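You operate a simulated robot arm through the tools that you are given. There is no shell and no other tool. Be economical: measure what you need, move in short steps, check, and stop when the job is done.

Carry out the task below with a simulated two-armed robot. There is one attempt and no reset: what you move stays moved.

TASK
Pick up the blue ring binder from the binder board with one hand, pass it to the other hand and put it on the household bench top.

The check looks at the end state, three seconds after you hand in, the way a careful person would. Anything else that was tipped, shoved, dropped, spilled or broken makes it a failure.

THE ROBOT
Two 7-joint arms with two-finger parallel grippers on one trunk, on a base that drives. Base frame: it is fixed to the floor where the robot stands at the start and does not move with it; the origin is under the middle of the robot, x ahead of it, y to its left, z up. Units: cm, degrees, N and s.
The left shoulder is at the start at [7, 17.6, 122.1], the right one opposite. With the tool pointing down near the work surface each hand reaches from about 10 to 66 cm from the robot's upright axis, wherever it stands, measured 20 degrees to its own side. Places, roughly: household bench top [-130, -280, 80]. Payload 3.43 kg a hand.
The TCP of each hand is the grasp point between the finger pads, 3 cm short of the fingertips. In the tool frame z runs along the fingers and y along their closing line. The gripper opens to 9.4 cm. The fingers are 2.8 cm wide and 1 cm thick; the gripper's body (5 by 9.6 cm) begins 5.5 cm behind the TCP.
Orientation is that of the tool frame in the base frame, as a unit quaternion [w, x, y, z]. With the fingers straight down and closing along the base's y, the tool's x points along the base's -x, its y along +y and its z along -z.

THE INTERFACE
- The arms move only by the tool jog_arm. It takes "left_moves", "right_moves" or both (then of equal length, played together; a hand with none holds still); each is a list that holds one entry, the list of rows, each a list of 7 numbers: the shift along the base's x, y, z in cm, then the turn, a rotation vector about the base's x, y, z in degrees, then the gripper command, from -1 (shut) to 1 (fully open), values between in proportion. In form: [[[x, y, z, wx, wy, wz, fingers], ...]]. A call has 1 to 8 rows; each row shifts and turns the commanded pose from where the row before left it. Each row takes 0.2 s and may step no farther than 5 cm and 8.6 degrees from the row before; otherwise, or with a gripper value out of range, the whole call is refused. A pose out of reach is approached as far as the arm can. The call stops where the force on the tool passes 40 N (or 10 N more than at its start, if that is more) or the arm is blocked; 0.2 s more then pass. The fingers move at their own pace (about 15.3 cm/s each) and stop on an object; they squeeze with about 28 N. The grip force told is the motor's: it shows also when the fingers shut on nothing. Time passes only in rows, and 0.2 s behind the last, so rows that do not move let the fingers close. It gives the time, the measured TCP pose, the force on the tool (base axes), the opening and the grip force at its end, in the units of the frame above (readings bear some noise), with the torque about the TCP (base axes, N m) and any sound that the robot's microphone picked up.
- Cameras (640 x 400 px; columns grow to the right, rows downward): "scene" is now at [14.2, 0.93, 154.76]; the picture's right is [0.12, -0.99, 0.00], its down [-0.48, -0.06, -0.88] and it looks along [0.87, 0.11, -0.48] (base axes); focal length 214 px, centre (320, 200). "left" rides on the left gripper at [7.6, -1.4, -10.2] in its tool frame; the picture's right is [0.18, 0.98, 0.00], its down [-0.75, 0.14, -0.64] and it looks along [-0.63, 0.12, 0.77] (tool axes); focal length 243 px, centre (320, 200). "right" rides on the right gripper at [7.6, 1.4, -10.3] in its tool frame; the picture's right is [-0.18, 0.98, 0.00], its down [-0.75, -0.14, -0.64] and it looks along [-0.63, -0.12, 0.77] (tool axes); focal length 243 px, centre (320, 200). There is no depth. A picture from a camera that has moved, and an enlarged one, comes with that camera's place and axes in the base frame and with its lens.
- grab_frame(camera): a new picture of that camera. No time passes.
- slide_trunk(by): slides the trunk up (or, below 0, down) by that many cm; the arms and the scene camera ride with it, the base frame stays. It gives what a move gives, with no picture.
- roll_base(legs): drives the robot by 1 to 6 legs, each [ahead, turn to the left] in cm and degrees, along the robot's own axes; the way and the turn of a leg run together, so that a leg with both is an arc; at most 150 cm and 180 degrees a leg. The arms and the cameras ride along, it lands a little off, and it stops where it bumps. It gives what a move gives.
- turn_head(pan, tilt): turns the head with the scene camera to pan (to the left, within 86 degrees either way) and tilt (down, from -29 to 69), counted from straight ahead of the robot. It gives what a move gives.
- inspect(camera, box): a new picture of the part [left, top, right, bottom] of that camera's present view, enlarged. No time passes.
- close_job(): hands the job in; it is judged then, once.

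Work in short steps. Places have to be worked out from the pictures, the camera data and where the tool is seen: move nearer, look again, correct. Check each grasp and each placing, and mend what went wrong. You have 120 turns and 88 pictures in all, those below and enlarged ones among them. Open the grippers and draw the arms clear of the work before you hand the job in, unless the task says otherwise; then end with one line.

The tools are called after "Emit:" as a command line: name --argument value ..., lists and objects as JSON in quotes. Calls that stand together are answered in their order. jog_arm: Moves the arms, as the interface text tells. Its arguments: {"type":"object","properties":{"left_moves":{"type":"array","items":{"type":"array","items":{"type":"array","items":{"type":"number"}}}},"right_moves":{"type":"array","items":{"type":"array","items":{"type":"array","items":{"type":"number"}}}}},"required":[]} The other tools are called the same way: slide_trunk (by) slides the trunk up or down; roll_base (legs) drives the base; turn_head (pan, tilt) turns the head that bears the scene camera; grab_frame (camera) takes a picture; inspect (camera, box) takes an enlarged picture of a part of a camera's view; close_job () hands the job in.

At the start:

```text
time: 0.0
left_tool_pos: [36.24, 22.26, 99.96]
left_orientation: [-0.001, 0.0, 1.0, 0.0]
left_ft_force: [0.0, 0.1, -0.2]
left_moment: [-0.01, -0.03, 0.01]
left_width: 9.39
left_gripper_force: 0.0
right_tool_pos: [35.09, -7.26, 149.41]
right_orientation: [0.0, 0.001, 1.0, 0.001]
right_ft_force: [-0.3, -0.1, 1.1]
right_moment: [-0.01, -0.02, -0.01]
right_width: 9.38
right_gripper_force: 0.2
trunk travel left (down, up): [-80.1, 3.9]
robot x, y, heading: [-0.09, -0.12, 0.0]
head pan, tilt: [6.9, 28.7]
```

scene: 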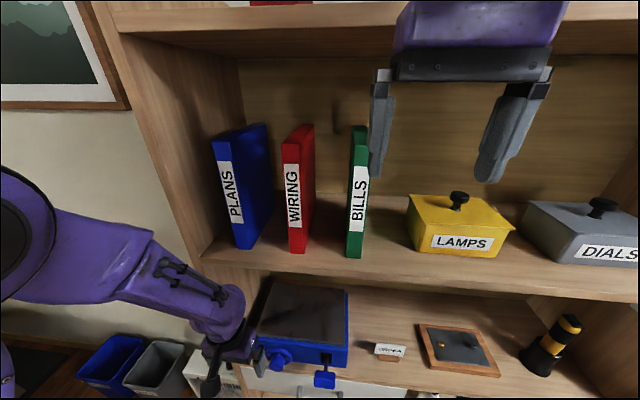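
right: 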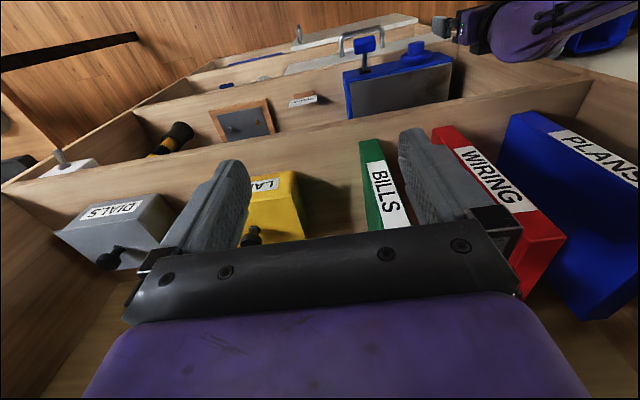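
left: 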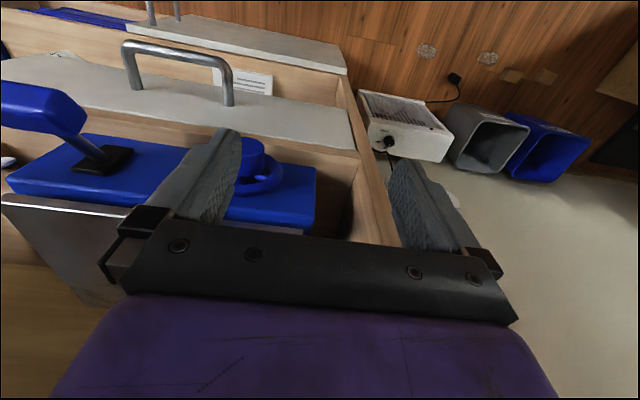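

I'll take a closer look at the binder and its surroundings.

Emit:
inspect --camera "scene" --box '[180, 90, 400, 280]'

Emit:
turn_head --pan 30 --tilt 15

Emit:
grab_frame --camera "scene"

```text
2.11 times, centred on (290, 185) of scene
camera zoom: at [14.2, 0.93, 154.76], right [0.12, -0.99, 0.0], down [-0.48, -0.06, -0.88], along [0.87, 0.11, -0.48], focal length 452 px, centre (383, 232)
```

zoom: 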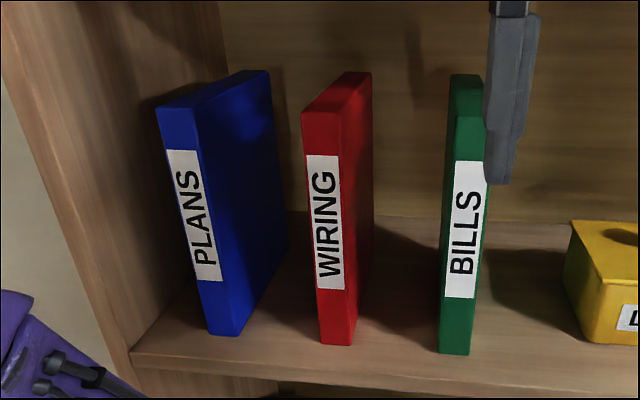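

```text
time: 0.9
left_tool_pos: [36.26, 22.17, 100.04]
left_orientation: [0.0, 0.0, 1.0, 0.0]
left_ft_force: [-0.5, 0.1, 0.3]
left_moment: [0.03, -0.04, -0.01]
left_width: 9.42
left_gripper_force: 0.0
right_tool_pos: [35.18, -7.38, 149.41]
right_orientation: [0.001, 0.0, 1.0, 0.001]
right_ft_force: [-1.0, 0.4, 1.4]
right_moment: [-0.01, -0.02, 0.02]
right_width: 9.37
right_gripper_force: 0.1
trunk travel left (down, up): [-80.1, 3.9]
robot x, y, heading: [-0.13, -0.42, -0.1]
head pan, tilt: [30.0, 15.0]
```

```text
83 pictures are left
camera scene: at [13.26, 4.51, 156.97], right [0.5, -0.87, 0.0], down [-0.22, -0.13, -0.97], along [0.84, 0.48, -0.26], focal length 214 px, centre (320, 200)
```

scene: 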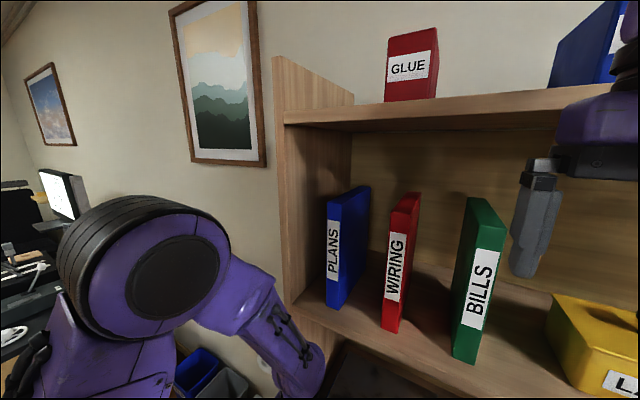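

The binder (about 2.8 cm wide, 22 tall, 16 deep) stands at roughly x 46–62, y 19–22, z 125–147. There is a free gap of about 6 cm on its left and 8 cm on its right. I'll back off a little so the left arm has room to come up and point forward.

Emit:
roll_base --legs '[[-15, 0]]'

Emit:
turn_head --pan 20 --tilt 28

Emit:
grab_frame --camera "scene"

```text
time: 2.2
left_tool_pos: [21.67, 22.18, 99.87]
left_orientation: [-0.001, 0.001, 1.0, -0.001]
left_ft_force: [0.5, 0.1, 0.4]
left_moment: [0.01, -0.01, -0.02]
left_width: 9.41
left_gripper_force: 0.0
right_tool_pos: [20.76, -7.4, 149.42]
right_orientation: [-0.001, 0.001, 1.0, 0.001]
right_ft_force: [1.4, -1.1, -0.8]
right_moment: [0.01, 0.01, 0.01]
right_width: 9.43
right_gripper_force: 0.1
trunk travel left (down, up): [-80.1, 3.9]
robot x, y, heading: [-14.91, -0.36, -0.2]
head pan, tilt: [30.0, 15.0]
```

```text
time: 3.0
left_tool_pos: [21.6, 22.08, 100.05]
left_orientation: [0.0, 0.0, 1.0, 0.0]
left_ft_force: [-0.7, 0.2, -0.1]
left_moment: [0.04, 0.02, -0.02]
left_width: 9.4
left_gripper_force: 0.0
right_tool_pos: [20.33, -7.41, 149.41]
right_orientation: [0.002, 0.002, 1.0, 0.001]
right_ft_force: [-0.6, 0.9, 0.7]
right_moment: [-0.01, -0.02, 0.01]
right_width: 9.39
right_gripper_force: 0.0
trunk travel left (down, up): [-80.1, 3.9]
robot x, y, heading: [-14.54, -0.39, -0.2]
head pan, tilt: [20.0, 28.0]
```

```text
82 pictures are left
camera scene: at [-1.08, 2.95, 154.89], right [0.34, -0.94, 0.0], down [-0.44, -0.16, -0.88], along [0.83, 0.3, -0.47], focal length 214 px, centre (320, 200)
```

scene: 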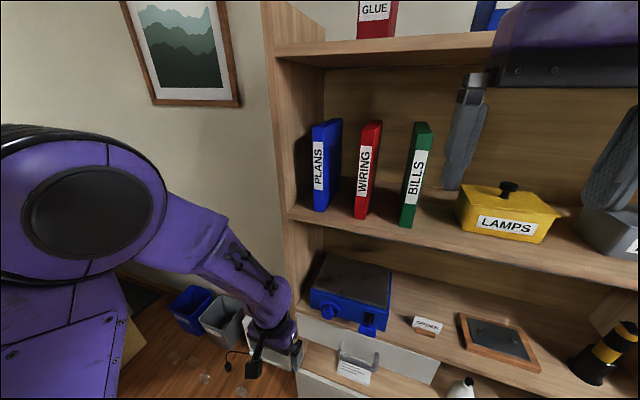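

The left hand is clear of the shelf. I'll raise it and pitch it so the fingers point forward, half the way first.

Emit:
jog_arm --left_moves '[[[0.5, 0, 3.3, 0, -7.5, 0, 1], [0.5, 0, 3.3, 0, -7.5, 0, 1], [0.5, 0, 3.3, 0, -7.5, 0, 1], [0.5, 0, 3.3, 0, -7.5, 0, 1], [0.5, 0, 3.3, 0, -7.5, 0, 1], [0.5, 0, 3.3, 0, -7.5, 0, 1]]]'

Emit:
jog_arm --left_moves '[[[0.5, -0.3, 3, 0, -7.5, 0, 1], [0.5, -0.3, 3, 0, -7.5, 0, 1], [0.5, -0.3, 3, 0, -7.5, 0, 1], [0.5, -0.3, 3, 0, -7.5, 0, 1], [0.5, -0.3, 3, 0, -7.5, 0, 1], [0.5, -0.1, 2, 0, -7.5, 0, 1]]]'

Emit:
grab_frame --camera "left"

Emit:
grab_frame --camera "scene"

```text
time: 4.4
left_tool_pos: [22.21, 22.18, 103.22]
left_orientation: [0.066, 0.001, 0.998, 0.0]
left_ft_force: [0.3, -0.7, 0.1]
left_moment: [0.02, 0.02, -0.02]
left_width: 9.39
left_gripper_force: 0.0
left hand out of reach, approached as far as the arm can: row 2, 3, 4, 5, 6
right_tool_pos: [20.42, -7.29, 149.35]
right_orientation: [0.0, 0.002, 1.0, 0.001]
right_ft_force: [1.1, -0.3, -0.9]
right_moment: [-0.02, 0.01, -0.04]
right_width: 9.41
right_gripper_force: 0.0
trunk travel left (down, up): [-80.1, 3.9]
robot x, y, heading: [-14.91, -0.25, -0.4]
head pan, tilt: [20.0, 28.0]
```

```text
time: 5.8
left_tool_pos: [20.86, 21.92, 103.33]
left_orientation: [0.042, 0.006, 0.999, -0.008]
left_ft_force: [-0.3, 0.5, -0.6]
left_moment: [0.0, 0.0, 0.05]
left_width: 9.39
left_gripper_force: 0.0
left hand out of reach, approached as far as the arm can: row 1, 2, 3, 4, 5, 6
right_tool_pos: [20.29, -7.15, 149.43]
right_orientation: [0.0, 0.001, 1.0, 0.0]
right_ft_force: [-0.8, 0.2, 0.3]
right_moment: [0.0, 0.0, 0.0]
right_width: 9.38
right_gripper_force: 0.1
trunk travel left (down, up): [-80.1, 3.9]
robot x, y, heading: [-14.55, 0.11, -0.1]
head pan, tilt: [20.0, 28.0]
```

```text
81 pictures are left
camera left: at [12.38, 20.69, 112.89], right [-0.17, 0.99, -0.03], down [0.7, 0.14, 0.7], along [0.7, 0.1, -0.71], focal length 243 px, centre (320, 200)
```

left: 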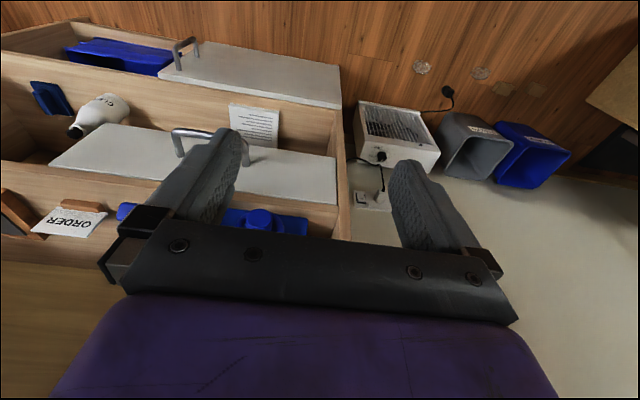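

```text
80 pictures are left
camera scene: at [-1.02, 3.11, 154.87], right [0.34, -0.94, 0.0], down [-0.44, -0.16, -0.88], along [0.83, 0.3, -0.47], focal length 214 px, centre (320, 200)
```

scene: 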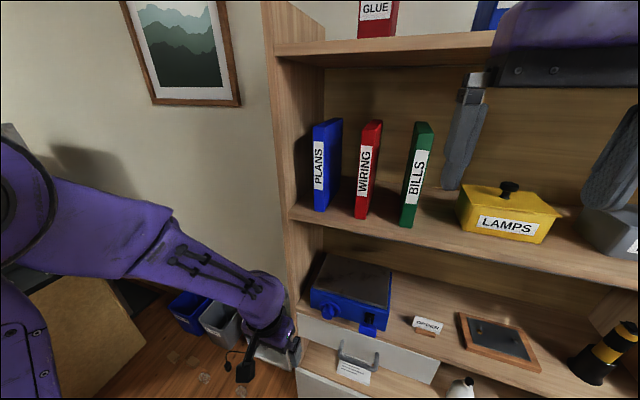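

The combined move was refused as out of reach, so I'll test separately: first a pure lift without turning.

Emit:
jog_arm --left_moves '[[[0, 0, 0, 0, 0, 0, 1], [3, 0, 0, 0, 0, 0, 1], [3, 0, 3, 0, 0, 0, 1], [2, 0, 3, 0, 0, 0, 1]]]'

```text
time: 6.8
left_tool_pos: [30.33, 21.96, 111.45]
left_orientation: [0.131, 0.002, 0.991, 0.0]
left_ft_force: [0.4, 0.0, -1.2]
left_moment: [-0.02, 0.0, 0.0]
left_width: 9.4
left_gripper_force: 0.1
right_tool_pos: [20.49, -7.49, 149.39]
right_orientation: [0.0, 0.002, 1.0, 0.002]
right_ft_force: [-1.2, -1.1, -0.1]
right_moment: [-0.01, -0.03, 0.03]
right_width: 9.4
right_gripper_force: 0.2
trunk travel left (down, up): [-80.1, 3.9]
robot x, y, heading: [-14.52, -0.16, -0.2]
head pan, tilt: [20.0, 28.0]
```

Farther out works, so the arm was folded too tightly. I'll back up another 15 cm to work with a more stretched arm.

Emit:
roll_base --legs '[[-15, 0]]'

Emit:
jog_arm --left_moves '[[[2.5, 0, 3, 0, -5, 0, 1], [2.5, 0, 3, 0, -5, 0, 1], [2.5, 0, 3, 0, -5, 0, 1], [2.5, 0, 3, 0, -5, 0, 1], [2, 0, 3, 0, -5, 0, 1], [2, 0, 3, 0, -5, 0, 1]]]'

```text
time: 8.2
left_tool_pos: [15.77, 22.07, 111.15]
left_orientation: [0.13, 0.002, 0.992, 0.0]
left_ft_force: [0.2, 0.1, -0.6]
left_moment: [0.01, 0.01, 0.02]
left_width: 9.37
left_gripper_force: 0.0
right_tool_pos: [5.93, -7.37, 149.44]
right_orientation: [-0.001, 0.001, 1.0, -0.001]
right_ft_force: [0.5, 1.1, 0.0]
right_moment: [0.0, 0.0, 0.01]
right_width: 9.41
right_gripper_force: 0.0
trunk travel left (down, up): [-80.1, 3.9]
robot x, y, heading: [-29.43, -0.25, -0.1]
head pan, tilt: [20.0, 28.0]
```

```text
time: 9.6
left_tool_pos: [29.5, 22.0, 129.38]
left_orientation: [0.383, 0.002, 0.924, 0.0]
left_ft_force: [0.3, -0.7, 0.7]
left_moment: [0.05, -0.01, 0.0]
left_width: 9.39
left_gripper_force: 0.0
right_tool_pos: [5.52, -7.41, 149.42]
right_orientation: [0.0, 0.002, 1.0, 0.001]
right_ft_force: [-0.2, -1.0, -0.4]
right_moment: [0.0, -0.01, 0.01]
right_width: 9.39
right_gripper_force: 0.0
trunk travel left (down, up): [-80.1, 3.9]
robot x, y, heading: [-29.21, -0.1, -0.0]
head pan, tilt: [20.0, 28.0]
```

Pitch is now 45°. I'll finish the pitch to horizontal and bring it to z≈136.

Emit:
jog_arm --left_moves '[[[0.5, -0.3, 1.1, 0, -7.5, 0, 1], [0.5, -0.3, 1.1, 0, -7.5, 0, 1], [0.5, -0.3, 1.1, 0, -7.5, 0, 1], [0.5, -0.2, 1.1, 0, -7.5, 0, 1], [0.5, -0.2, 1.1, 0, -7.5, 0, 1], [0.5, -0.2, 1, 0, -7.5, 0, 1]]]'

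Emit:
grab_frame --camera "left"

Emit:
grab_frame --camera "scene"

```text
time: 10.9
left_tool_pos: [32.57, 20.49, 135.63]
left_orientation: [0.708, 0.002, 0.707, -0.001]
left_ft_force: [0.2, -0.6, -0.1]
left_moment: [0.01, 0.0, -0.01]
left_width: 9.41
left_gripper_force: 0.1
right_tool_pos: [5.7, -7.23, 149.34]
right_orientation: [0.0, 0.002, 1.0, -0.001]
right_ft_force: [1.2, -0.4, -0.7]
right_moment: [-0.01, 0.02, -0.03]
right_width: 9.4
right_gripper_force: 0.0
trunk travel left (down, up): [-80.1, 3.9]
robot x, y, heading: [-29.57, -0.13, -0.1]
head pan, tilt: [20.0, 28.0]
```

```text
79 pictures are left
camera left: at [22.31, 19.05, 128.05], right [0.0, 0.98, -0.18], down [-0.64, 0.14, 0.75], along [0.77, 0.12, 0.63], focal length 243 px, centre (320, 200)
```

left: 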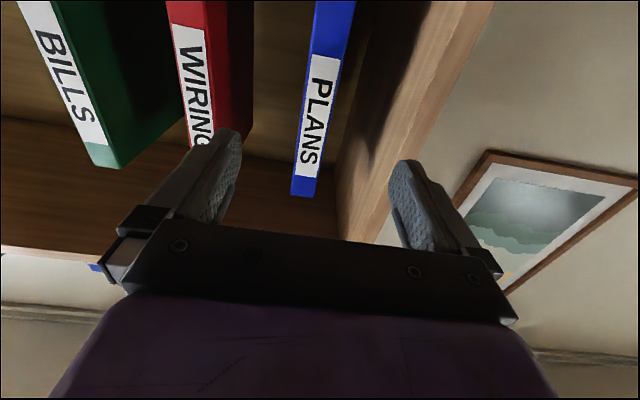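

```text
78 pictures are left
camera scene: at [-15.74, 3.04, 154.86], right [0.34, -0.94, 0.0], down [-0.44, -0.16, -0.88], along [0.83, 0.3, -0.47], focal length 214 px, centre (320, 200)
```

scene: 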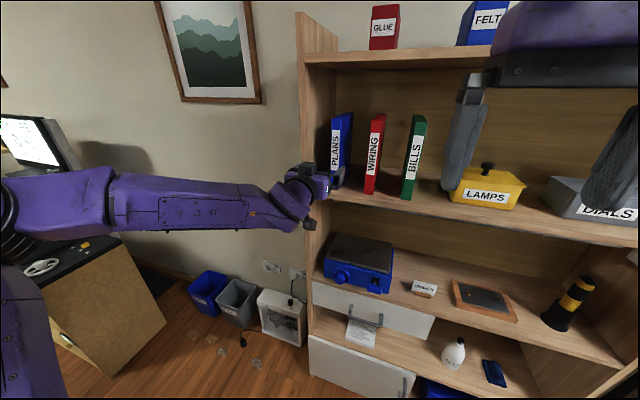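

The spine's centre works out at y≈20.4, x≈45.5, and the hand is aligned with it at y=20.5. I'll narrow the opening to about 7 cm and advance around the spine.

Emit:
jog_arm --left_moves '[[[3, 0, 0, 0, 0, 0, 0.5], [3, 0, 0, 0, 0, 0, 0.5], [2, 0, 0, 0, 0, 0, 0.5]]]'

Emit:
grab_frame --camera "left"

Emit:
inspect --camera "scene" --box '[260, 90, 460, 215]'

```text
time: 11.8
left_tool_pos: [40.6, 20.52, 135.7]
left_orientation: [0.707, 0.001, 0.707, 0.001]
left_ft_force: [0.5, 0.3, 0.7]
left_moment: [0.0, -0.03, -0.01]
left_width: 7.08
left_gripper_force: 0.0
right_tool_pos: [5.47, -7.34, 149.42]
right_orientation: [0.0, 0.002, 1.0, 0.001]
right_ft_force: [-0.4, -0.5, 0.2]
right_moment: [-0.01, 0.02, -0.03]
right_width: 9.4
right_gripper_force: 0.1
trunk travel left (down, up): [-80.1, 3.9]
robot x, y, heading: [-29.55, -0.13, -0.4]
head pan, tilt: [20.0, 28.0]
```

```text
77 pictures are left
camera left: at [30.36, 19.08, 128.05], right [0.0, 0.98, -0.18], down [-0.64, 0.14, 0.75], along [0.77, 0.12, 0.63], focal length 243 px, centre (320, 200)
```

left: 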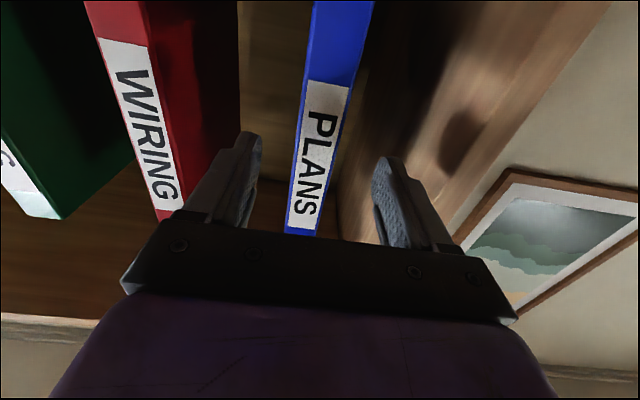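

```text
3.20 times, centred on (360, 152) of scene
camera zoom: at [-15.85, 2.93, 154.88], right [0.34, -0.94, 0.0], down [-0.44, -0.16, -0.88], along [0.83, 0.3, -0.47], focal length 686 px, centre (192, 352)
```

zoom: 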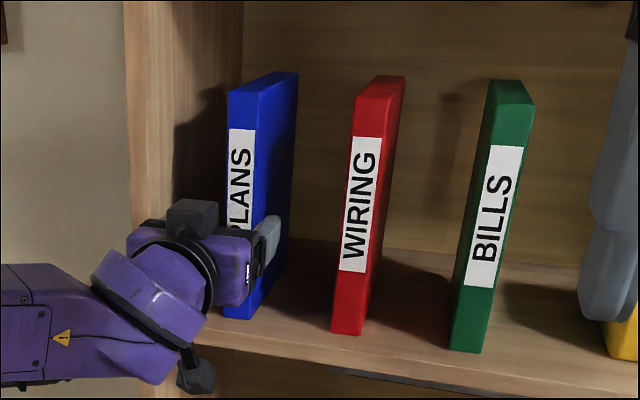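

Aligned; I'll advance the last 9 cm, lifting 1.5 cm so the camera bulge clears the shelf edge.

Emit:
jog_arm --left_moves '[[[2, 0, 1, 0, 0, 0, 0.5], [3, 0, 0.5, 0, 0, 0, 0.5], [2, 0, 0, 0, 0, 0, 0.5], [1.8, 0, 0, 0, 0, 0, 0.5]]]'

Emit:
grab_frame --camera "left"

Emit:
inspect --camera "scene" --box '[260, 90, 460, 215]'

```text
time: 12.8
left_tool_pos: [49.27, 20.46, 137.19]
left_orientation: [0.707, 0.001, 0.707, 0.001]
left_ft_force: [-0.4, 0.5, 0.1]
left_moment: [-0.03, 0.02, -0.02]
left_width: 7.06
left_gripper_force: 0.1
right_tool_pos: [5.58, -7.37, 149.43]
right_orientation: [0.0, 0.002, 1.0, 0.001]
right_ft_force: [0.6, 1.0, 0.1]
right_moment: [0.0, 0.03, 0.0]
right_width: 9.4
right_gripper_force: 0.0
trunk travel left (down, up): [-80.1, 3.9]
robot x, y, heading: [-29.54, -0.32, -0.3]
head pan, tilt: [20.0, 28.0]
```

```text
75 pictures are left
camera left: at [39.2, 19.02, 129.59], right [0.0, 0.98, -0.18], down [-0.64, 0.14, 0.75], along [0.77, 0.12, 0.63], focal length 243 px, centre (320, 200)
```

left: 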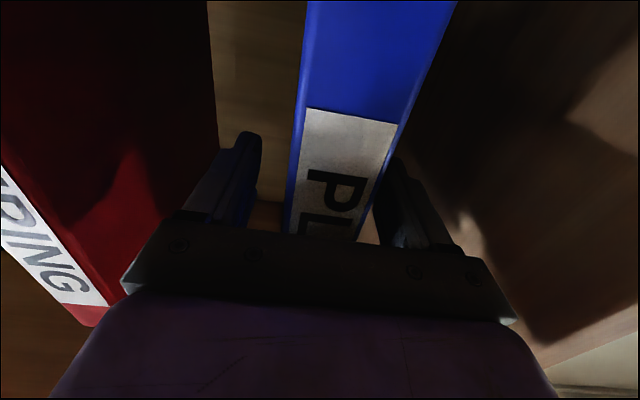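

```text
3.20 times, centred on (360, 152) of scene
camera zoom: at [-15.76, 2.95, 154.86], right [0.34, -0.94, 0.0], down [-0.44, -0.16, -0.88], along [0.83, 0.3, -0.47], focal length 686 px, centre (192, 352)
```

zoom: 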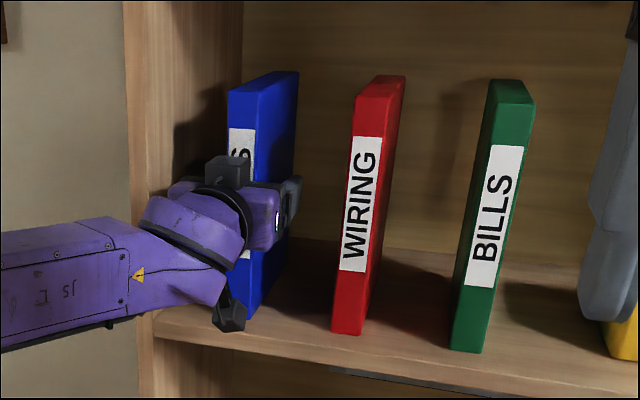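

Centred within a few mm and no contact. I'll close the fingers now.

Emit:
jog_arm --left_moves '[[[0, 0, 0, 0, 0, 0, 0.0], [0, 0, 0, 0, 0, 0, -0.5], [0, 0, 0, 0, 0, 0, -1], [0, 0, 0, 0, 0, 0, -1]]]'

Emit:
inspect --camera "scene" --box '[260, 90, 460, 215]'

```text
time: 13.8
left_tool_pos: [49.35, 20.42, 137.41]
left_orientation: [0.707, 0.002, 0.707, 0.002]
left_ft_force: [-1.4, -0.1, 1.4]
left_moment: [-0.02, -0.06, 0.0]
left_width: 3.42
left_gripper_force: 28.2
right_tool_pos: [5.48, -7.33, 149.36]
right_orientation: [0.0, 0.001, 1.0, 0.001]
right_ft_force: [0.0, 0.1, -0.2]
right_moment: [-0.03, -0.02, 0.0]
right_width: 9.4
right_gripper_force: 0.0
trunk travel left (down, up): [-80.1, 3.9]
robot x, y, heading: [-29.55, -0.16, -0.2]
head pan, tilt: [20.0, 28.0]
```

```text
3.20 times, centred on (360, 152) of scene
camera zoom: at [-15.89, 2.95, 154.88], right [0.34, -0.94, 0.0], down [-0.44, -0.16, -0.88], along [0.83, 0.3, -0.47], focal length 686 px, centre (192, 352)
```

zoom: 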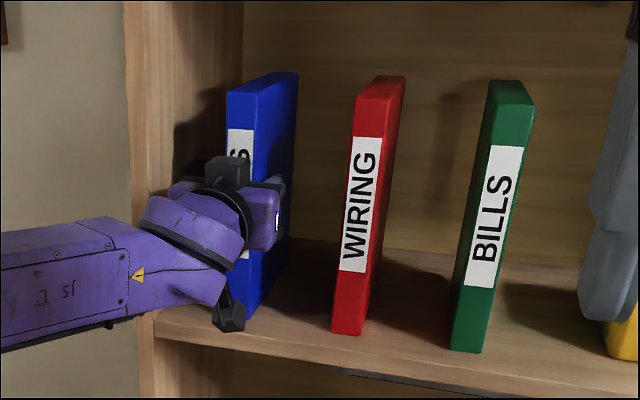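

Gripped, the binder is 3.4 cm thick. I'll lift gently to check weight and slip.

Emit:
jog_arm --left_moves '[[[0, 0, 0.7, 0, 0, 0, -1], [0, 0, 0.7, 0, 0, 0, -1], [0, 0, 0.6, 0, 0, 0, -1], [0, 0, 0, 0, 0, 0, -1]]]'

Emit:
inspect --camera "scene" --box '[260, 90, 460, 215]'

```text
time: 14.8
left_tool_pos: [49.51, 20.69, 139.28]
left_orientation: [0.707, 0.002, 0.708, 0.001]
left_ft_force: [0.4, -0.1, -3.1]
left_moment: [-0.02, 0.13, -0.01]
left_width: 3.42
left_gripper_force: 28.2
right_tool_pos: [5.66, -7.45, 149.36]
right_orientation: [0.0, 0.002, 1.0, 0.001]
right_ft_force: [0.0, -0.2, 0.2]
right_moment: [0.03, -0.02, -0.03]
right_width: 9.4
right_gripper_force: 0.0
trunk travel left (down, up): [-80.1, 3.9]
robot x, y, heading: [-29.53, 0.1, -0.3]
head pan, tilt: [20.0, 28.0]
```

```text
3.20 times, centred on (360, 152) of scene
camera zoom: at [-15.72, 3.02, 154.86], right [0.34, -0.94, 0.0], down [-0.44, -0.16, -0.88], along [0.83, 0.3, -0.47], focal length 686 px, centre (192, 352)
```

zoom: 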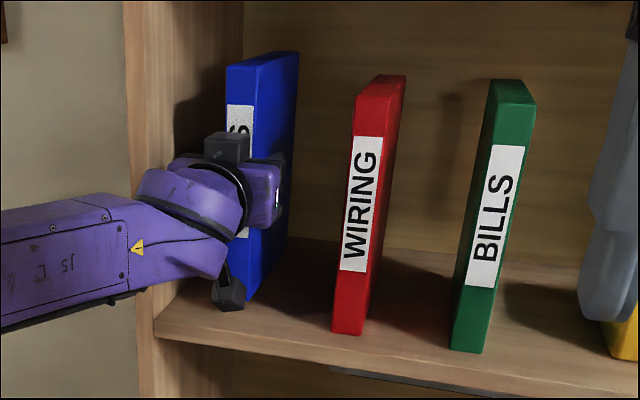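

The binder weighs about 3 N and stays level in the grip. I'll back out by driving straight back 30 cm.

Emit:
roll_base --legs '[[-30, 0]]'

Emit:
grab_frame --camera "scene"

```text
time: 16.8
left_tool_pos: [19.97, 20.62, 139.07]
left_orientation: [0.706, 0.001, 0.708, 0.001]
left_ft_force: [0.2, 0.8, -4.4]
left_moment: [0.03, 0.16, 0.0]
left_width: 3.42
left_gripper_force: 28.2
right_tool_pos: [-23.82, -7.43, 149.42]
right_orientation: [-0.001, 0.003, 1.0, 0.0]
right_ft_force: [-0.8, -0.5, 0.6]
right_moment: [0.03, 0.0, -0.01]
right_width: 9.4
right_gripper_force: 0.2
trunk travel left (down, up): [-80.1, 3.9]
robot x, y, heading: [-59.07, 0.17, -0.4]
head pan, tilt: [20.0, 28.0]
```

```text
71 pictures are left
camera scene: at [-45.13, 3.08, 154.83], right [0.34, -0.94, 0.0], down [-0.44, -0.16, -0.88], along [0.83, 0.3, -0.47], focal length 214 px, centre (320, 200)
```

scene: 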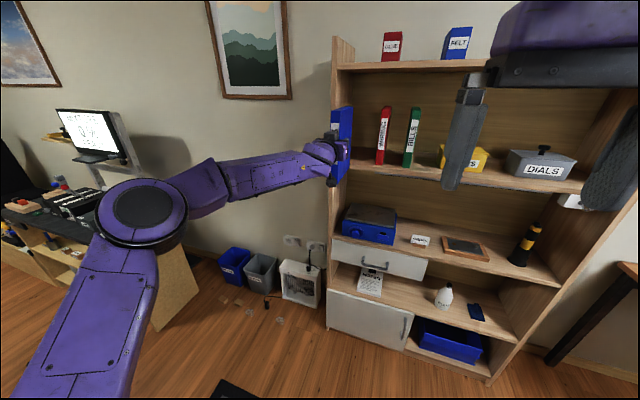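

The binder is free of the shelf. For the hand-over I'll first move the right hand aside to y≈-32, then swing the left hand inward so the binder lies across the front of the robot.

Emit:
jog_arm --right_moves '[[[0, -4.5, 0, 0, 0, 0, 1], [0, -4.5, 0, 0, 0, 0, 1], [0, -4.5, 0, 0, 0, 0, 1], [0, -4.5, 0, 0, 0, 0, 1], [0, -4, 0, 0, 0, 0, 1], [0, -3, 0, 0, 0, 0, 1]]]'

Emit:
jog_arm --left_moves '[[[-2.8, -1.5, -1.2, 0, 0, -7.5, -1], [-2.8, -1.5, -1.2, 0, 0, -7.5, -1], [-2.8, -1.5, -1.2, 0, 0, -7.5, -1], [-2.8, -1.5, -1.2, 0, 0, -7.5, -1], [-2.8, -1.5, -1.2, 0, 0, -7.5, -1], [-2.8, -1.5, -1.2, 0, 0, -7.5, -1]]]'

Emit:
grab_frame --camera "scene"

```text
time: 18.2
left_tool_pos: [19.71, 20.62, 139.23]
left_orientation: [0.707, 0.001, 0.707, 0.0]
left_ft_force: [-0.6, -0.6, -3.8]
left_moment: [-0.02, 0.13, 0.0]
left_width: 3.42
left_gripper_force: 27.9
right_tool_pos: [-20.47, -29.68, 143.54]
right_orientation: [0.0, 0.003, 1.0, 0.0]
right_ft_force: [0.1, -0.5, 0.9]
right_moment: [0.02, 0.02, 0.01]
right_width: 9.42
right_gripper_force: 0.0
right hand out of reach, approached as far as the arm can: row 1, 2, 3, 4, 5, 6
trunk travel left (down, up): [-80.1, 3.9]
robot x, y, heading: [-59.07, -0.06, -0.2]
head pan, tilt: [20.0, 28.0]
```

```text
time: 19.6
left_tool_pos: [3.05, 11.46, 132.07]
left_orientation: [0.653, 0.271, 0.653, -0.271]
left_ft_force: [0.3, 0.0, -3.6]
left_moment: [0.1, 0.12, -0.03]
left_width: 3.43
left_gripper_force: 27.9
right_tool_pos: [-20.6, -29.55, 143.61]
right_orientation: [0.0, 0.003, 1.0, 0.001]
right_ft_force: [-0.6, 0.0, -0.6]
right_moment: [0.02, 0.02, 0.01]
right_width: 9.41
right_gripper_force: 0.0
trunk travel left (down, up): [-80.1, 3.9]
robot x, y, heading: [-59.26, -0.06, -0.3]
head pan, tilt: [20.0, 28.0]
```

```text
70 pictures are left
camera scene: at [-45.46, 3.03, 154.87], right [0.34, -0.94, 0.0], down [-0.44, -0.16, -0.88], along [0.83, 0.3, -0.47], focal length 214 px, centre (320, 200)
```

scene: 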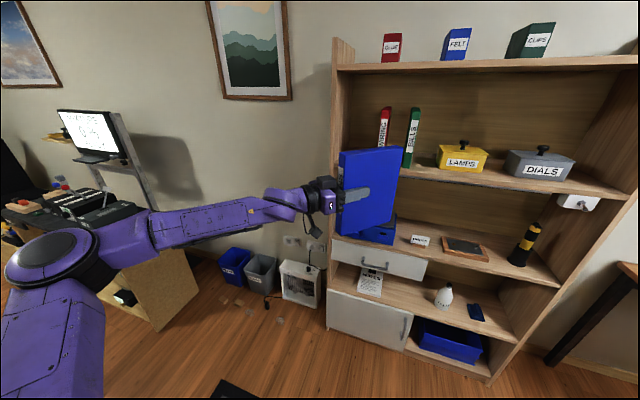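

Good progress: the binder is held firmly at 45° yaw. I'll finish the swing.

Emit:
jog_arm --left_moves '[[[-2.8, -1.5, -1.2, 0, 0, -7.5, -1], [-2.8, -1.5, -1.2, 0, 0, -7.5, -1], [-2.8, -1.5, -1.2, 0, 0, -7.5, -1], [-2.8, -1.5, -1.2, 0, 0, -7.5, -1], [-2.8, -1.5, -1.2, 0, 0, -7.5, -1], [-2.8, -1.5, -1.2, 0, 0, -7.5, -1]]]'

Emit:
turn_head --pan 0 --tilt 40

Emit:
grab_frame --camera "scene"

```text
time: 21.0
left_tool_pos: [-13.87, 2.58, 124.81]
left_orientation: [0.5, 0.501, 0.499, -0.499]
left_ft_force: [0.2, -0.4, -3.7]
left_moment: [0.15, 0.03, -0.01]
left_width: 3.46
left_gripper_force: 28.2
right_tool_pos: [-20.45, -29.57, 143.57]
right_orientation: [0.0, 0.002, 1.0, 0.001]
right_ft_force: [-0.2, -0.2, -0.2]
right_moment: [0.03, 0.01, 0.01]
right_width: 9.41
right_gripper_force: 0.0
trunk travel left (down, up): [-80.1, 3.9]
robot x, y, heading: [-59.1, -0.13, -0.0]
head pan, tilt: [20.0, 28.0]
```

```text
time: 21.8
left_tool_pos: [-13.82, 2.79, 124.83]
left_orientation: [0.5, 0.501, 0.499, -0.499]
left_ft_force: [-0.1, -0.7, -3.0]
left_moment: [0.18, -0.01, -0.02]
left_width: 3.42
left_gripper_force: 28.1
right_tool_pos: [-20.49, -29.43, 143.54]
right_orientation: [0.0, 0.003, 1.0, 0.0]
right_ft_force: [0.1, -0.1, 0.2]
right_moment: [0.02, -0.02, -0.02]
right_width: 9.37
right_gripper_force: 0.1
trunk travel left (down, up): [-80.1, 3.9]
robot x, y, heading: [-59.63, 0.2, 0.0]
head pan, tilt: [0.0, 40.0]
```

```text
69 pictures are left
camera scene: at [-45.51, -0.04, 153.02], right [0.0, -1.0, 0.0], down [-0.64, 0.0, -0.77], along [0.77, 0.0, -0.64], focal length 214 px, centre (320, 200)
```

scene: 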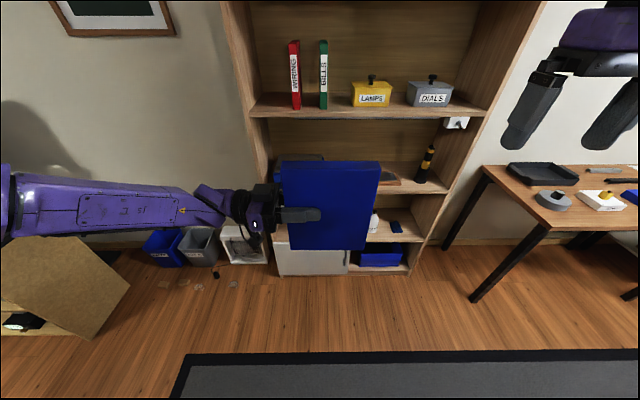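

The binder is vertical across the front: y from +6 to -9.5, z from 113.4 to 136, mid-plane x≈-13.8. I'll turn the right hand +90° so it closes along x while it is still off to the side.

Emit:
jog_arm --right_moves '[[[1, 0, 0.3, 0, 0, 8, 1], [1, 0, 0.3, 0, 0, 8, 1], [1, 0, 0.3, 0, 0, 8, 1], [1, 0, 0.3, 0, 0, 8, 1], [1, 0, 0.3, 0, 0, 8, 1], [1, 0, 0.3, 0, 0, 8, 1]]]'

Emit:
jog_arm --right_moves '[[[0.5, 0, 0.3, 0, 0, 8, 1], [0, 0, 0.3, 0, 0, 8, 1], [0, 0, 0.3, 0, 0, 8, 1], [0, 0, 0.3, 0, 0, 8, 1], [0, 0, 0.3, 0, 0, 8, 1], [0, 0, 0, 0, 0, 2, 1]]]'

```text
time: 23.2
left_tool_pos: [-13.73, 2.71, 124.75]
left_orientation: [0.5, 0.5, 0.5, -0.5]
left_ft_force: [-0.5, 0.4, -4.2]
left_moment: [0.16, 0.04, 0.01]
left_width: 3.42
left_gripper_force: 28.0
right_tool_pos: [-14.22, -29.37, 145.52]
right_orientation: [-0.001, -0.405, 0.914, 0.001]
right_ft_force: [0.0, 0.1, -1.1]
right_moment: [0.01, 0.0, -0.02]
right_width: 9.41
right_gripper_force: 0.1
trunk travel left (down, up): [-80.1, 3.9]
robot x, y, heading: [-59.13, 0.32, -0.2]
head pan, tilt: [0.0, 40.0]
```

```text
time: 24.6
left_tool_pos: [-13.82, 2.66, 124.8]
left_orientation: [0.5, 0.502, 0.498, -0.5]
left_ft_force: [-0.1, -1.3, -3.8]
left_moment: [0.17, 0.01, -0.01]
left_width: 3.42
left_gripper_force: 28.3
right_tool_pos: [-13.76, -29.49, 146.96]
right_orientation: [0.0, -0.706, 0.708, 0.001]
right_ft_force: [0.0, -0.4, 0.5]
right_moment: [0.0, 0.0, -0.02]
right_width: 9.42
right_gripper_force: 0.0
trunk travel left (down, up): [-80.1, 3.9]
robot x, y, heading: [-59.24, 0.06, -0.2]
head pan, tilt: [0.0, 40.0]
```

The right hand is oriented and in the binder's plane. I'll move it over the top edge at a safe height.

Emit:
jog_arm --right_moves '[[[0, 4.5, 0, 0, 0, 0, 1], [0, 4.5, 0, 0, 0, 0, 1], [0, 4.5, 0, 0, 0, 0, 1], [0, 4.5, 0, 0, 0, 0, 1], [0, 4.5, 0, 0, 0, 0, 1], [0, 3.3, 0, 0, 0, 0, 1]]]'

Emit:
grab_frame --camera "scene"

Emit:
grab_frame --camera "right"

```text
time: 26.0
left_tool_pos: [-13.8, 2.65, 124.72]
left_orientation: [0.5, 0.502, 0.499, -0.5]
left_ft_force: [0.2, -1.0, -3.2]
left_moment: [0.13, -0.01, 0.03]
left_width: 3.44
left_gripper_force: 28.0
right_tool_pos: [-13.88, -7.12, 146.86]
right_orientation: [0.001, -0.705, 0.709, 0.0]
right_ft_force: [-0.1, 0.4, -0.8]
right_moment: [0.02, -0.01, -0.02]
right_width: 9.4
right_gripper_force: 0.1
right hand out of reach, approached as far as the arm can: row 6
trunk travel left (down, up): [-80.1, 3.9]
robot x, y, heading: [-59.27, 0.24, -0.3]
head pan, tilt: [0.0, 40.0]
```

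```text
68 pictures are left
camera scene: at [-45.55, -0.19, 153.02], right [0.0, -1.0, 0.0], down [-0.64, 0.0, -0.77], along [0.77, 0.0, -0.64], focal length 214 px, centre (320, 200)
```

scene: 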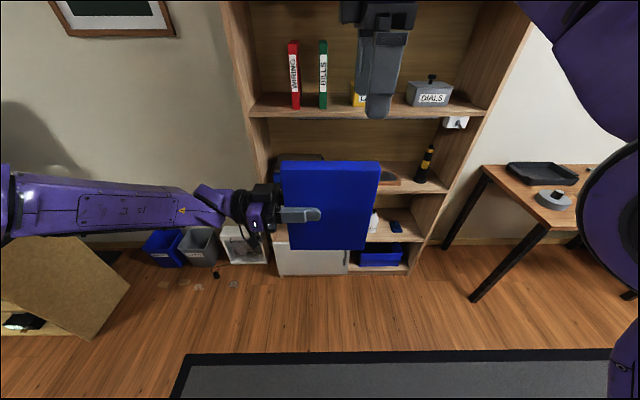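

```text
67 pictures are left
camera right: at [-15.36, -14.72, 157.03], right [-0.98, 0.19, 0.0], down [0.14, 0.75, 0.64], along [0.12, 0.63, -0.77], focal length 243 px, centre (320, 200)
```

right: 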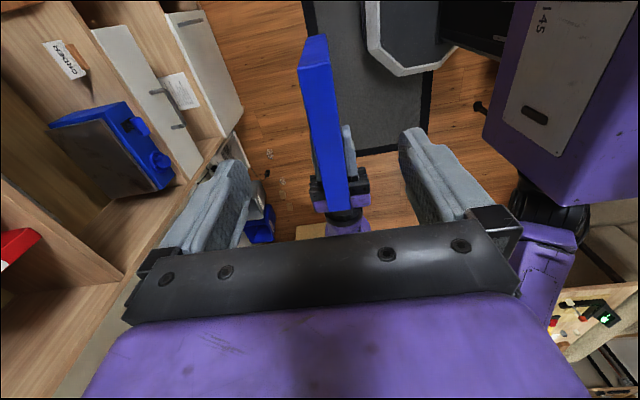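

The right arm is at its limit at y≈-7, so I'll bring the binder 4.2 cm toward it with the left hand instead, then lower the right hand over the top edge.

Emit:
jog_arm --left_moves '[[[0, -1.4, 0, 0, 0, 0, -1], [0, -1.4, 0, 0, 0, 0, -1], [0, -1.4, 0, 0, 0, 0, -1]]]'

Emit:
jog_arm --right_moves '[[[0, 0, -2.5, 0, 0, 0, 1], [0, 0, -2.5, 0, 0, 0, 1], [0, 0, -2, 0, 0, 0, 1]]]'

Emit:
grab_frame --camera "scene"

Emit:
grab_frame --camera "right"

```text
time: 26.8
left_tool_pos: [-13.69, -1.7, 124.76]
left_orientation: [0.5, 0.501, 0.5, -0.5]
left_ft_force: [0.0, -0.2, -2.6]
left_moment: [0.17, 0.03, 0.0]
left_width: 3.42
left_gripper_force: 28.3
right_tool_pos: [-13.79, -7.18, 146.94]
right_orientation: [0.001, -0.705, 0.709, 0.001]
right_ft_force: [-0.4, -0.1, -0.4]
right_moment: [-0.02, 0.02, 0.02]
right_width: 9.38
right_gripper_force: 0.1
trunk travel left (down, up): [-80.1, 3.9]
robot x, y, heading: [-59.47, 0.2, -0.3]
head pan, tilt: [0.0, 40.0]
```

```text
time: 27.6
left_tool_pos: [-13.67, -1.68, 124.76]
left_orientation: [0.5, 0.501, 0.499, -0.5]
left_ft_force: [0.1, -0.1, -3.9]
left_moment: [0.17, -0.02, -0.02]
left_width: 3.44
left_gripper_force: 28.8
right_tool_pos: [-13.8, -7.04, 139.71]
right_orientation: [-0.001, -0.706, 0.708, 0.001]
right_ft_force: [0.3, 0.4, -0.6]
right_moment: [-0.02, -0.01, -0.01]
right_width: 9.39
right_gripper_force: 0.0
trunk travel left (down, up): [-80.1, 3.9]
robot x, y, heading: [-58.98, 0.24, -0.2]
head pan, tilt: [0.0, 40.0]
```

```text
66 pictures are left
camera scene: at [-45.46, -0.06, 153.01], right [0.0, -1.0, 0.0], down [-0.64, 0.0, -0.77], along [0.77, 0.0, -0.64], focal length 214 px, centre (320, 200)
```

scene: 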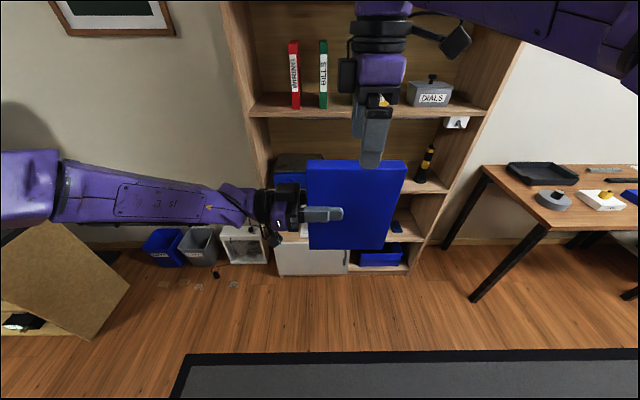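

```text
65 pictures are left
camera right: at [-15.21, -14.72, 149.95], right [-0.98, 0.19, 0.0], down [0.14, 0.75, 0.64], along [0.12, 0.63, -0.77], focal length 243 px, centre (320, 200)
```

right: 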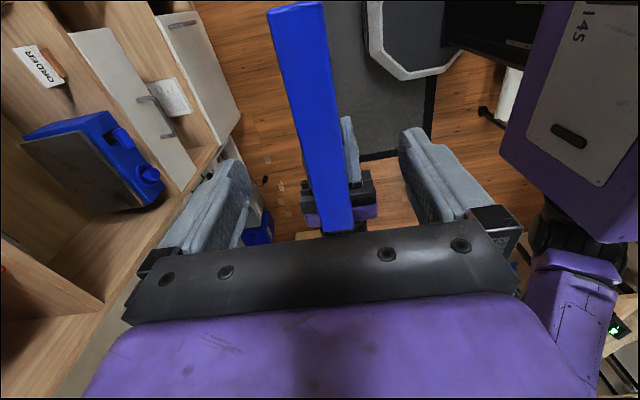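

The binder's top edge is between the right fingers. I'll lower 7 cm, then close.

Emit:
jog_arm --right_moves '[[[0, 0, -2.5, 0, 0, 0, 1], [0, 0, -2.5, 0, 0, 0, 1], [0, 0, -1.8, 0, 0, 0, 1], [0, 0, 0, 0, 0, 0, 1]]]'

Emit:
inspect --camera "scene" --box '[240, 90, 440, 260]'

```text
time: 28.6
left_tool_pos: [-13.76, -1.68, 124.86]
left_orientation: [0.5, 0.501, 0.499, -0.5]
left_ft_force: [0.2, 0.2, -3.6]
left_moment: [0.18, 0.02, -0.01]
left_width: 3.44
left_gripper_force: 28.2
right_tool_pos: [-13.99, -6.93, 132.99]
right_orientation: [-0.001, -0.705, 0.709, 0.0]
right_ft_force: [-0.3, 0.7, -0.5]
right_moment: [0.0, 0.0, 0.03]
right_width: 9.42
right_gripper_force: 0.0
trunk travel left (down, up): [-80.1, 3.9]
robot x, y, heading: [-59.55, -0.2, -0.1]
head pan, tilt: [0.0, 40.0]
```

```text
2.35 times, centred on (340, 175) of scene
camera zoom: at [-45.53, -0.07, 153.02], right [0.0, -1.0, 0.0], down [-0.64, 0.0, -0.77], along [0.77, 0.0, -0.64], focal length 505 px, centre (273, 259)
```

zoom: 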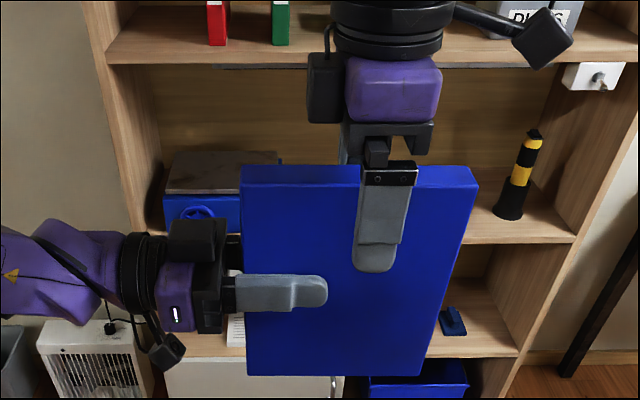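

Both grips sit well apart. I'll close the right hand.

Emit:
jog_arm --right_moves '[[[0, 0, 0, 0, 0, 0, 0.2], [0, 0, 0, 0, 0, 0, -0.4], [0, 0, 0, 0, 0, 0, -1], [0, 0, 0, 0, 0, 0, -1]]]'

```text
time: 29.6
left_tool_pos: [-13.75, -1.47, 124.78]
left_orientation: [0.5, 0.502, 0.498, -0.5]
left_ft_force: [-13.0, 2.7, -2.3]
left_moment: [-0.03, -0.65, -0.53]
left_width: 3.43
left_gripper_force: 27.8
right_tool_pos: [-13.89, -7.08, 133.02]
right_orientation: [-0.001, -0.705, 0.709, 0.0]
right_ft_force: [12.5, -2.8, -0.3]
right_moment: [-0.07, -0.45, -0.17]
right_width: 3.45
right_gripper_force: 28.2
trunk travel left (down, up): [-80.1, 3.9]
robot x, y, heading: [-58.95, -0.02, -0.1]
head pan, tilt: [0.0, 40.0]
```

Both hands hold it (3.45 cm each) with about 12 N of sideways strain. I'll ease the right hand a touch toward +x, then open the left.

Emit:
jog_arm --right_moves '[[[0.15, 0, 0, 0, 0, 0, -1], [0.1, 0, 0, 0, 0, 0, -1], [0, 0, 0, 0, 0, 0, -1]]]'

Emit:
jog_arm --left_moves '[[[0, 0, 0, 0, 0, 0, -0.2], [0, 0, 0, 0, 0, 0, 0], [0, 0, 0, 0, 0, 0, 0.3]]]'

Emit:
inspect --camera "scene" --box '[240, 90, 440, 260]'

```text
time: 30.4
left_tool_pos: [-13.62, -1.55, 124.93]
left_orientation: [0.5, 0.5, 0.5, -0.499]
left_ft_force: [5.2, -1.6, -5.1]
left_moment: [0.2, 0.27, -0.02]
left_width: 3.44
left_gripper_force: 28.0
right_tool_pos: [-13.78, -6.9, 133.05]
right_orientation: [0.0, -0.706, 0.709, 0.0]
right_ft_force: [-5.3, 1.3, 1.0]
right_moment: [0.16, 0.12, 0.26]
right_width: 3.43
right_gripper_force: 28.3
trunk travel left (down, up): [-80.1, 3.9]
robot x, y, heading: [-59.39, 0.02, -0.1]
head pan, tilt: [0.0, 40.0]
```

```text
time: 31.2
left_tool_pos: [-13.63, -1.68, 124.83]
left_orientation: [0.501, 0.5, 0.5, -0.499]
left_ft_force: [-0.4, -0.8, 0.0]
left_moment: [-0.03, -0.01, 0.05]
left_width: 6.1
left_gripper_force: 0.2
right_tool_pos: [-13.76, -7.04, 133.03]
right_orientation: [0.0, -0.705, 0.709, 0.0]
right_ft_force: [-0.5, 0.2, -0.8]
right_moment: [-0.02, -0.05, 0.01]
right_width: 3.42
right_gripper_force: 28.5
trunk travel left (down, up): [-80.1, 3.9]
robot x, y, heading: [-59.04, 0.03, -0.3]
head pan, tilt: [0.0, 40.0]
```

```text
2.35 times, centred on (340, 175) of scene
camera zoom: at [-45.51, -0.07, 153.02], right [0.0, -1.0, 0.0], down [-0.64, 0.0, -0.77], along [0.77, 0.0, -0.64], focal length 505 px, centre (273, 259)
```

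zoom: 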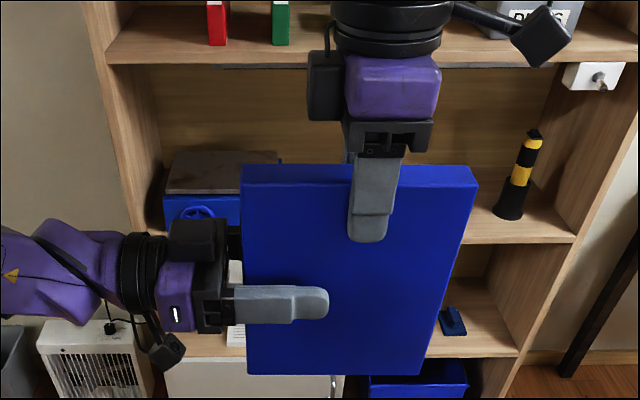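

The binder now hangs in the right hand. I'll open the left further and draw it straight out to its own side.

Emit:
jog_arm --left_moves '[[[0, 0, 0, 0, 0, 0, 0.7], [0, 3, 0, 0, 0, 0, 0.7], [0, 3, 0, 0, 0, 0, 0.7], [0, 4, 0, 0, 0, 0, 0.7], [0, 4, 0, 0, 0, 0, 0.7]]]'

Emit:
grab_frame --camera "scene"

Emit:
grab_frame --camera "left"

```text
time: 32.4
left_tool_pos: [-13.91, 12.64, 124.82]
left_orientation: [0.501, 0.5, 0.5, -0.499]
left_ft_force: [0.1, 0.7, -0.8]
left_moment: [-0.03, -0.01, -0.02]
left_width: 7.98
left_gripper_force: 0.0
right_tool_pos: [-13.73, -6.85, 133.08]
right_orientation: [0.0, -0.705, 0.709, 0.0]
right_ft_force: [-0.9, 0.1, -0.1]
right_moment: [-0.07, 0.04, 0.01]
right_width: 3.44
right_gripper_force: 27.7
trunk travel left (down, up): [-80.1, 3.9]
robot x, y, heading: [-58.97, 0.1, 0.1]
head pan, tilt: [0.0, 40.0]
```

```text
62 pictures are left
camera scene: at [-45.55, 0.14, 153.02], right [0.0, -1.0, 0.0], down [-0.64, 0.0, -0.77], along [0.77, 0.0, -0.64], focal length 214 px, centre (320, 200)
```

scene: 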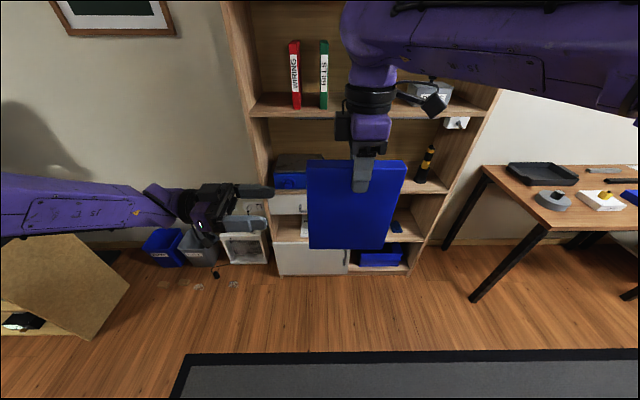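

```text
61 pictures are left
camera left: at [-15.27, 22.91, 117.23], right [0.98, 0.0, -0.18], down [0.14, 0.64, 0.75], along [0.11, -0.77, 0.63], focal length 243 px, centre (320, 200)
```

left: 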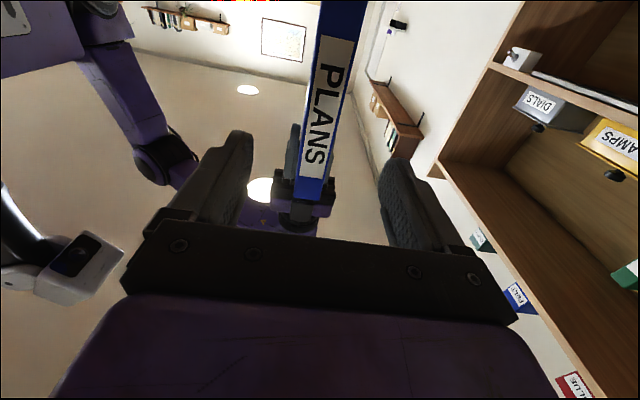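

Hand-over done: the right hand alone holds the binder. Now I'll look to the right for the way to the bench.

Emit:
turn_head --pan -80 --tilt 20

Emit:
grab_frame --camera "scene"

Emit:
turn_head --pan -40 --tilt 30

Emit:
grab_frame --camera "scene"

Emit:
turn_head --pan 80 --tilt 30

Emit:
grab_frame --camera "scene"

```text
time: 33.9
left_tool_pos: [-13.92, 12.43, 124.9]
left_orientation: [0.5, 0.5, 0.5, -0.499]
left_ft_force: [0.6, -0.4, -0.3]
left_moment: [0.04, -0.04, 0.02]
left_width: 7.98
left_gripper_force: 0.1
right_tool_pos: [-13.66, -7.01, 133.15]
right_orientation: [-0.001, -0.705, 0.709, 0.0]
right_ft_force: [0.9, -0.8, -0.4]
right_moment: [-0.02, -0.02, 0.03]
right_width: 3.43
right_gripper_force: 28.0
trunk travel left (down, up): [-80.1, 3.9]
robot x, y, heading: [-58.85, -0.04, -0.2]
head pan, tilt: [-80.0, 20.0]
```

```text
60 pictures are left
camera scene: at [-52.41, -9.23, 156.16], right [-0.99, -0.17, 0.0], down [-0.06, 0.34, -0.94], along [0.16, -0.93, -0.34], focal length 214 px, centre (320, 200)
```

scene: 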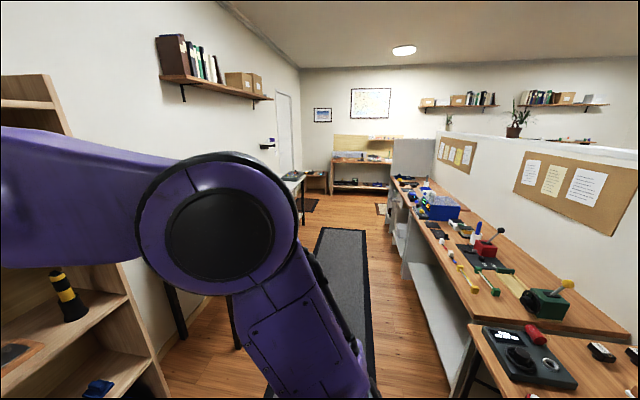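

```text
time: 35.0
left_tool_pos: [-13.77, 12.46, 124.83]
left_orientation: [0.501, 0.501, 0.499, -0.499]
left_ft_force: [0.0, -0.2, -0.8]
left_moment: [-0.01, -0.02, 0.03]
left_width: 7.98
left_gripper_force: 0.0
right_tool_pos: [-13.82, -6.97, 132.99]
right_orientation: [-0.001, -0.706, 0.708, 0.001]
right_ft_force: [0.4, 0.1, 0.4]
right_moment: [-0.02, -0.01, 0.01]
right_width: 3.42
right_gripper_force: 27.4
trunk travel left (down, up): [-80.1, 3.9]
robot x, y, heading: [-59.11, 0.11, -0.1]
head pan, tilt: [-40.0, 30.0]
```

```text
59 pictures are left
camera scene: at [-47.11, -5.88, 154.55], right [-0.65, -0.76, 0.0], down [-0.38, 0.32, -0.87], along [0.66, -0.56, -0.5], focal length 214 px, centre (320, 200)
```

scene: 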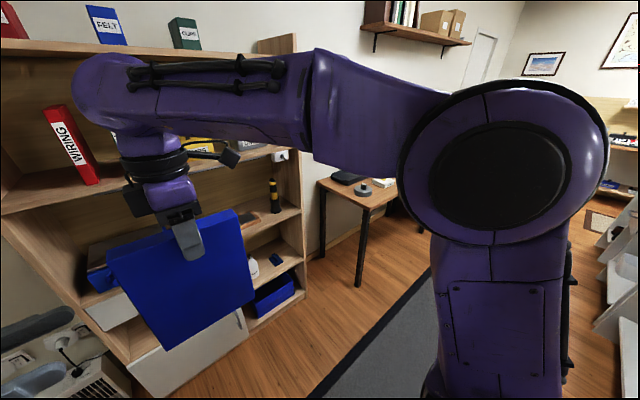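

```text
time: 37.0
left_tool_pos: [-13.91, 12.45, 124.79]
left_orientation: [0.5, 0.5, 0.5, -0.5]
left_ft_force: [0.7, -1.0, -0.3]
left_moment: [0.01, -0.04, 0.03]
left_width: 7.98
left_gripper_force: 0.0
right_tool_pos: [-13.63, -6.99, 133.03]
right_orientation: [0.0, -0.705, 0.709, 0.0]
right_ft_force: [0.4, 0.5, 1.2]
right_moment: [-0.02, -0.01, -0.03]
right_width: 3.43
right_gripper_force: 27.9
trunk travel left (down, up): [-80.1, 3.9]
robot x, y, heading: [-59.09, -0.04, -0.2]
head pan, tilt: [80.0, 30.0]
```

```text
58 pictures are left
camera scene: at [-52.4, 8.87, 154.55], right [0.98, -0.18, 0.0], down [-0.09, -0.49, -0.87], along [0.15, 0.85, -0.5], focal length 214 px, centre (320, 200)
```

scene: 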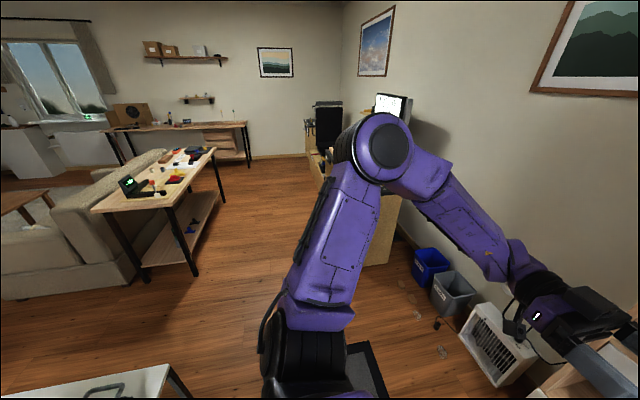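

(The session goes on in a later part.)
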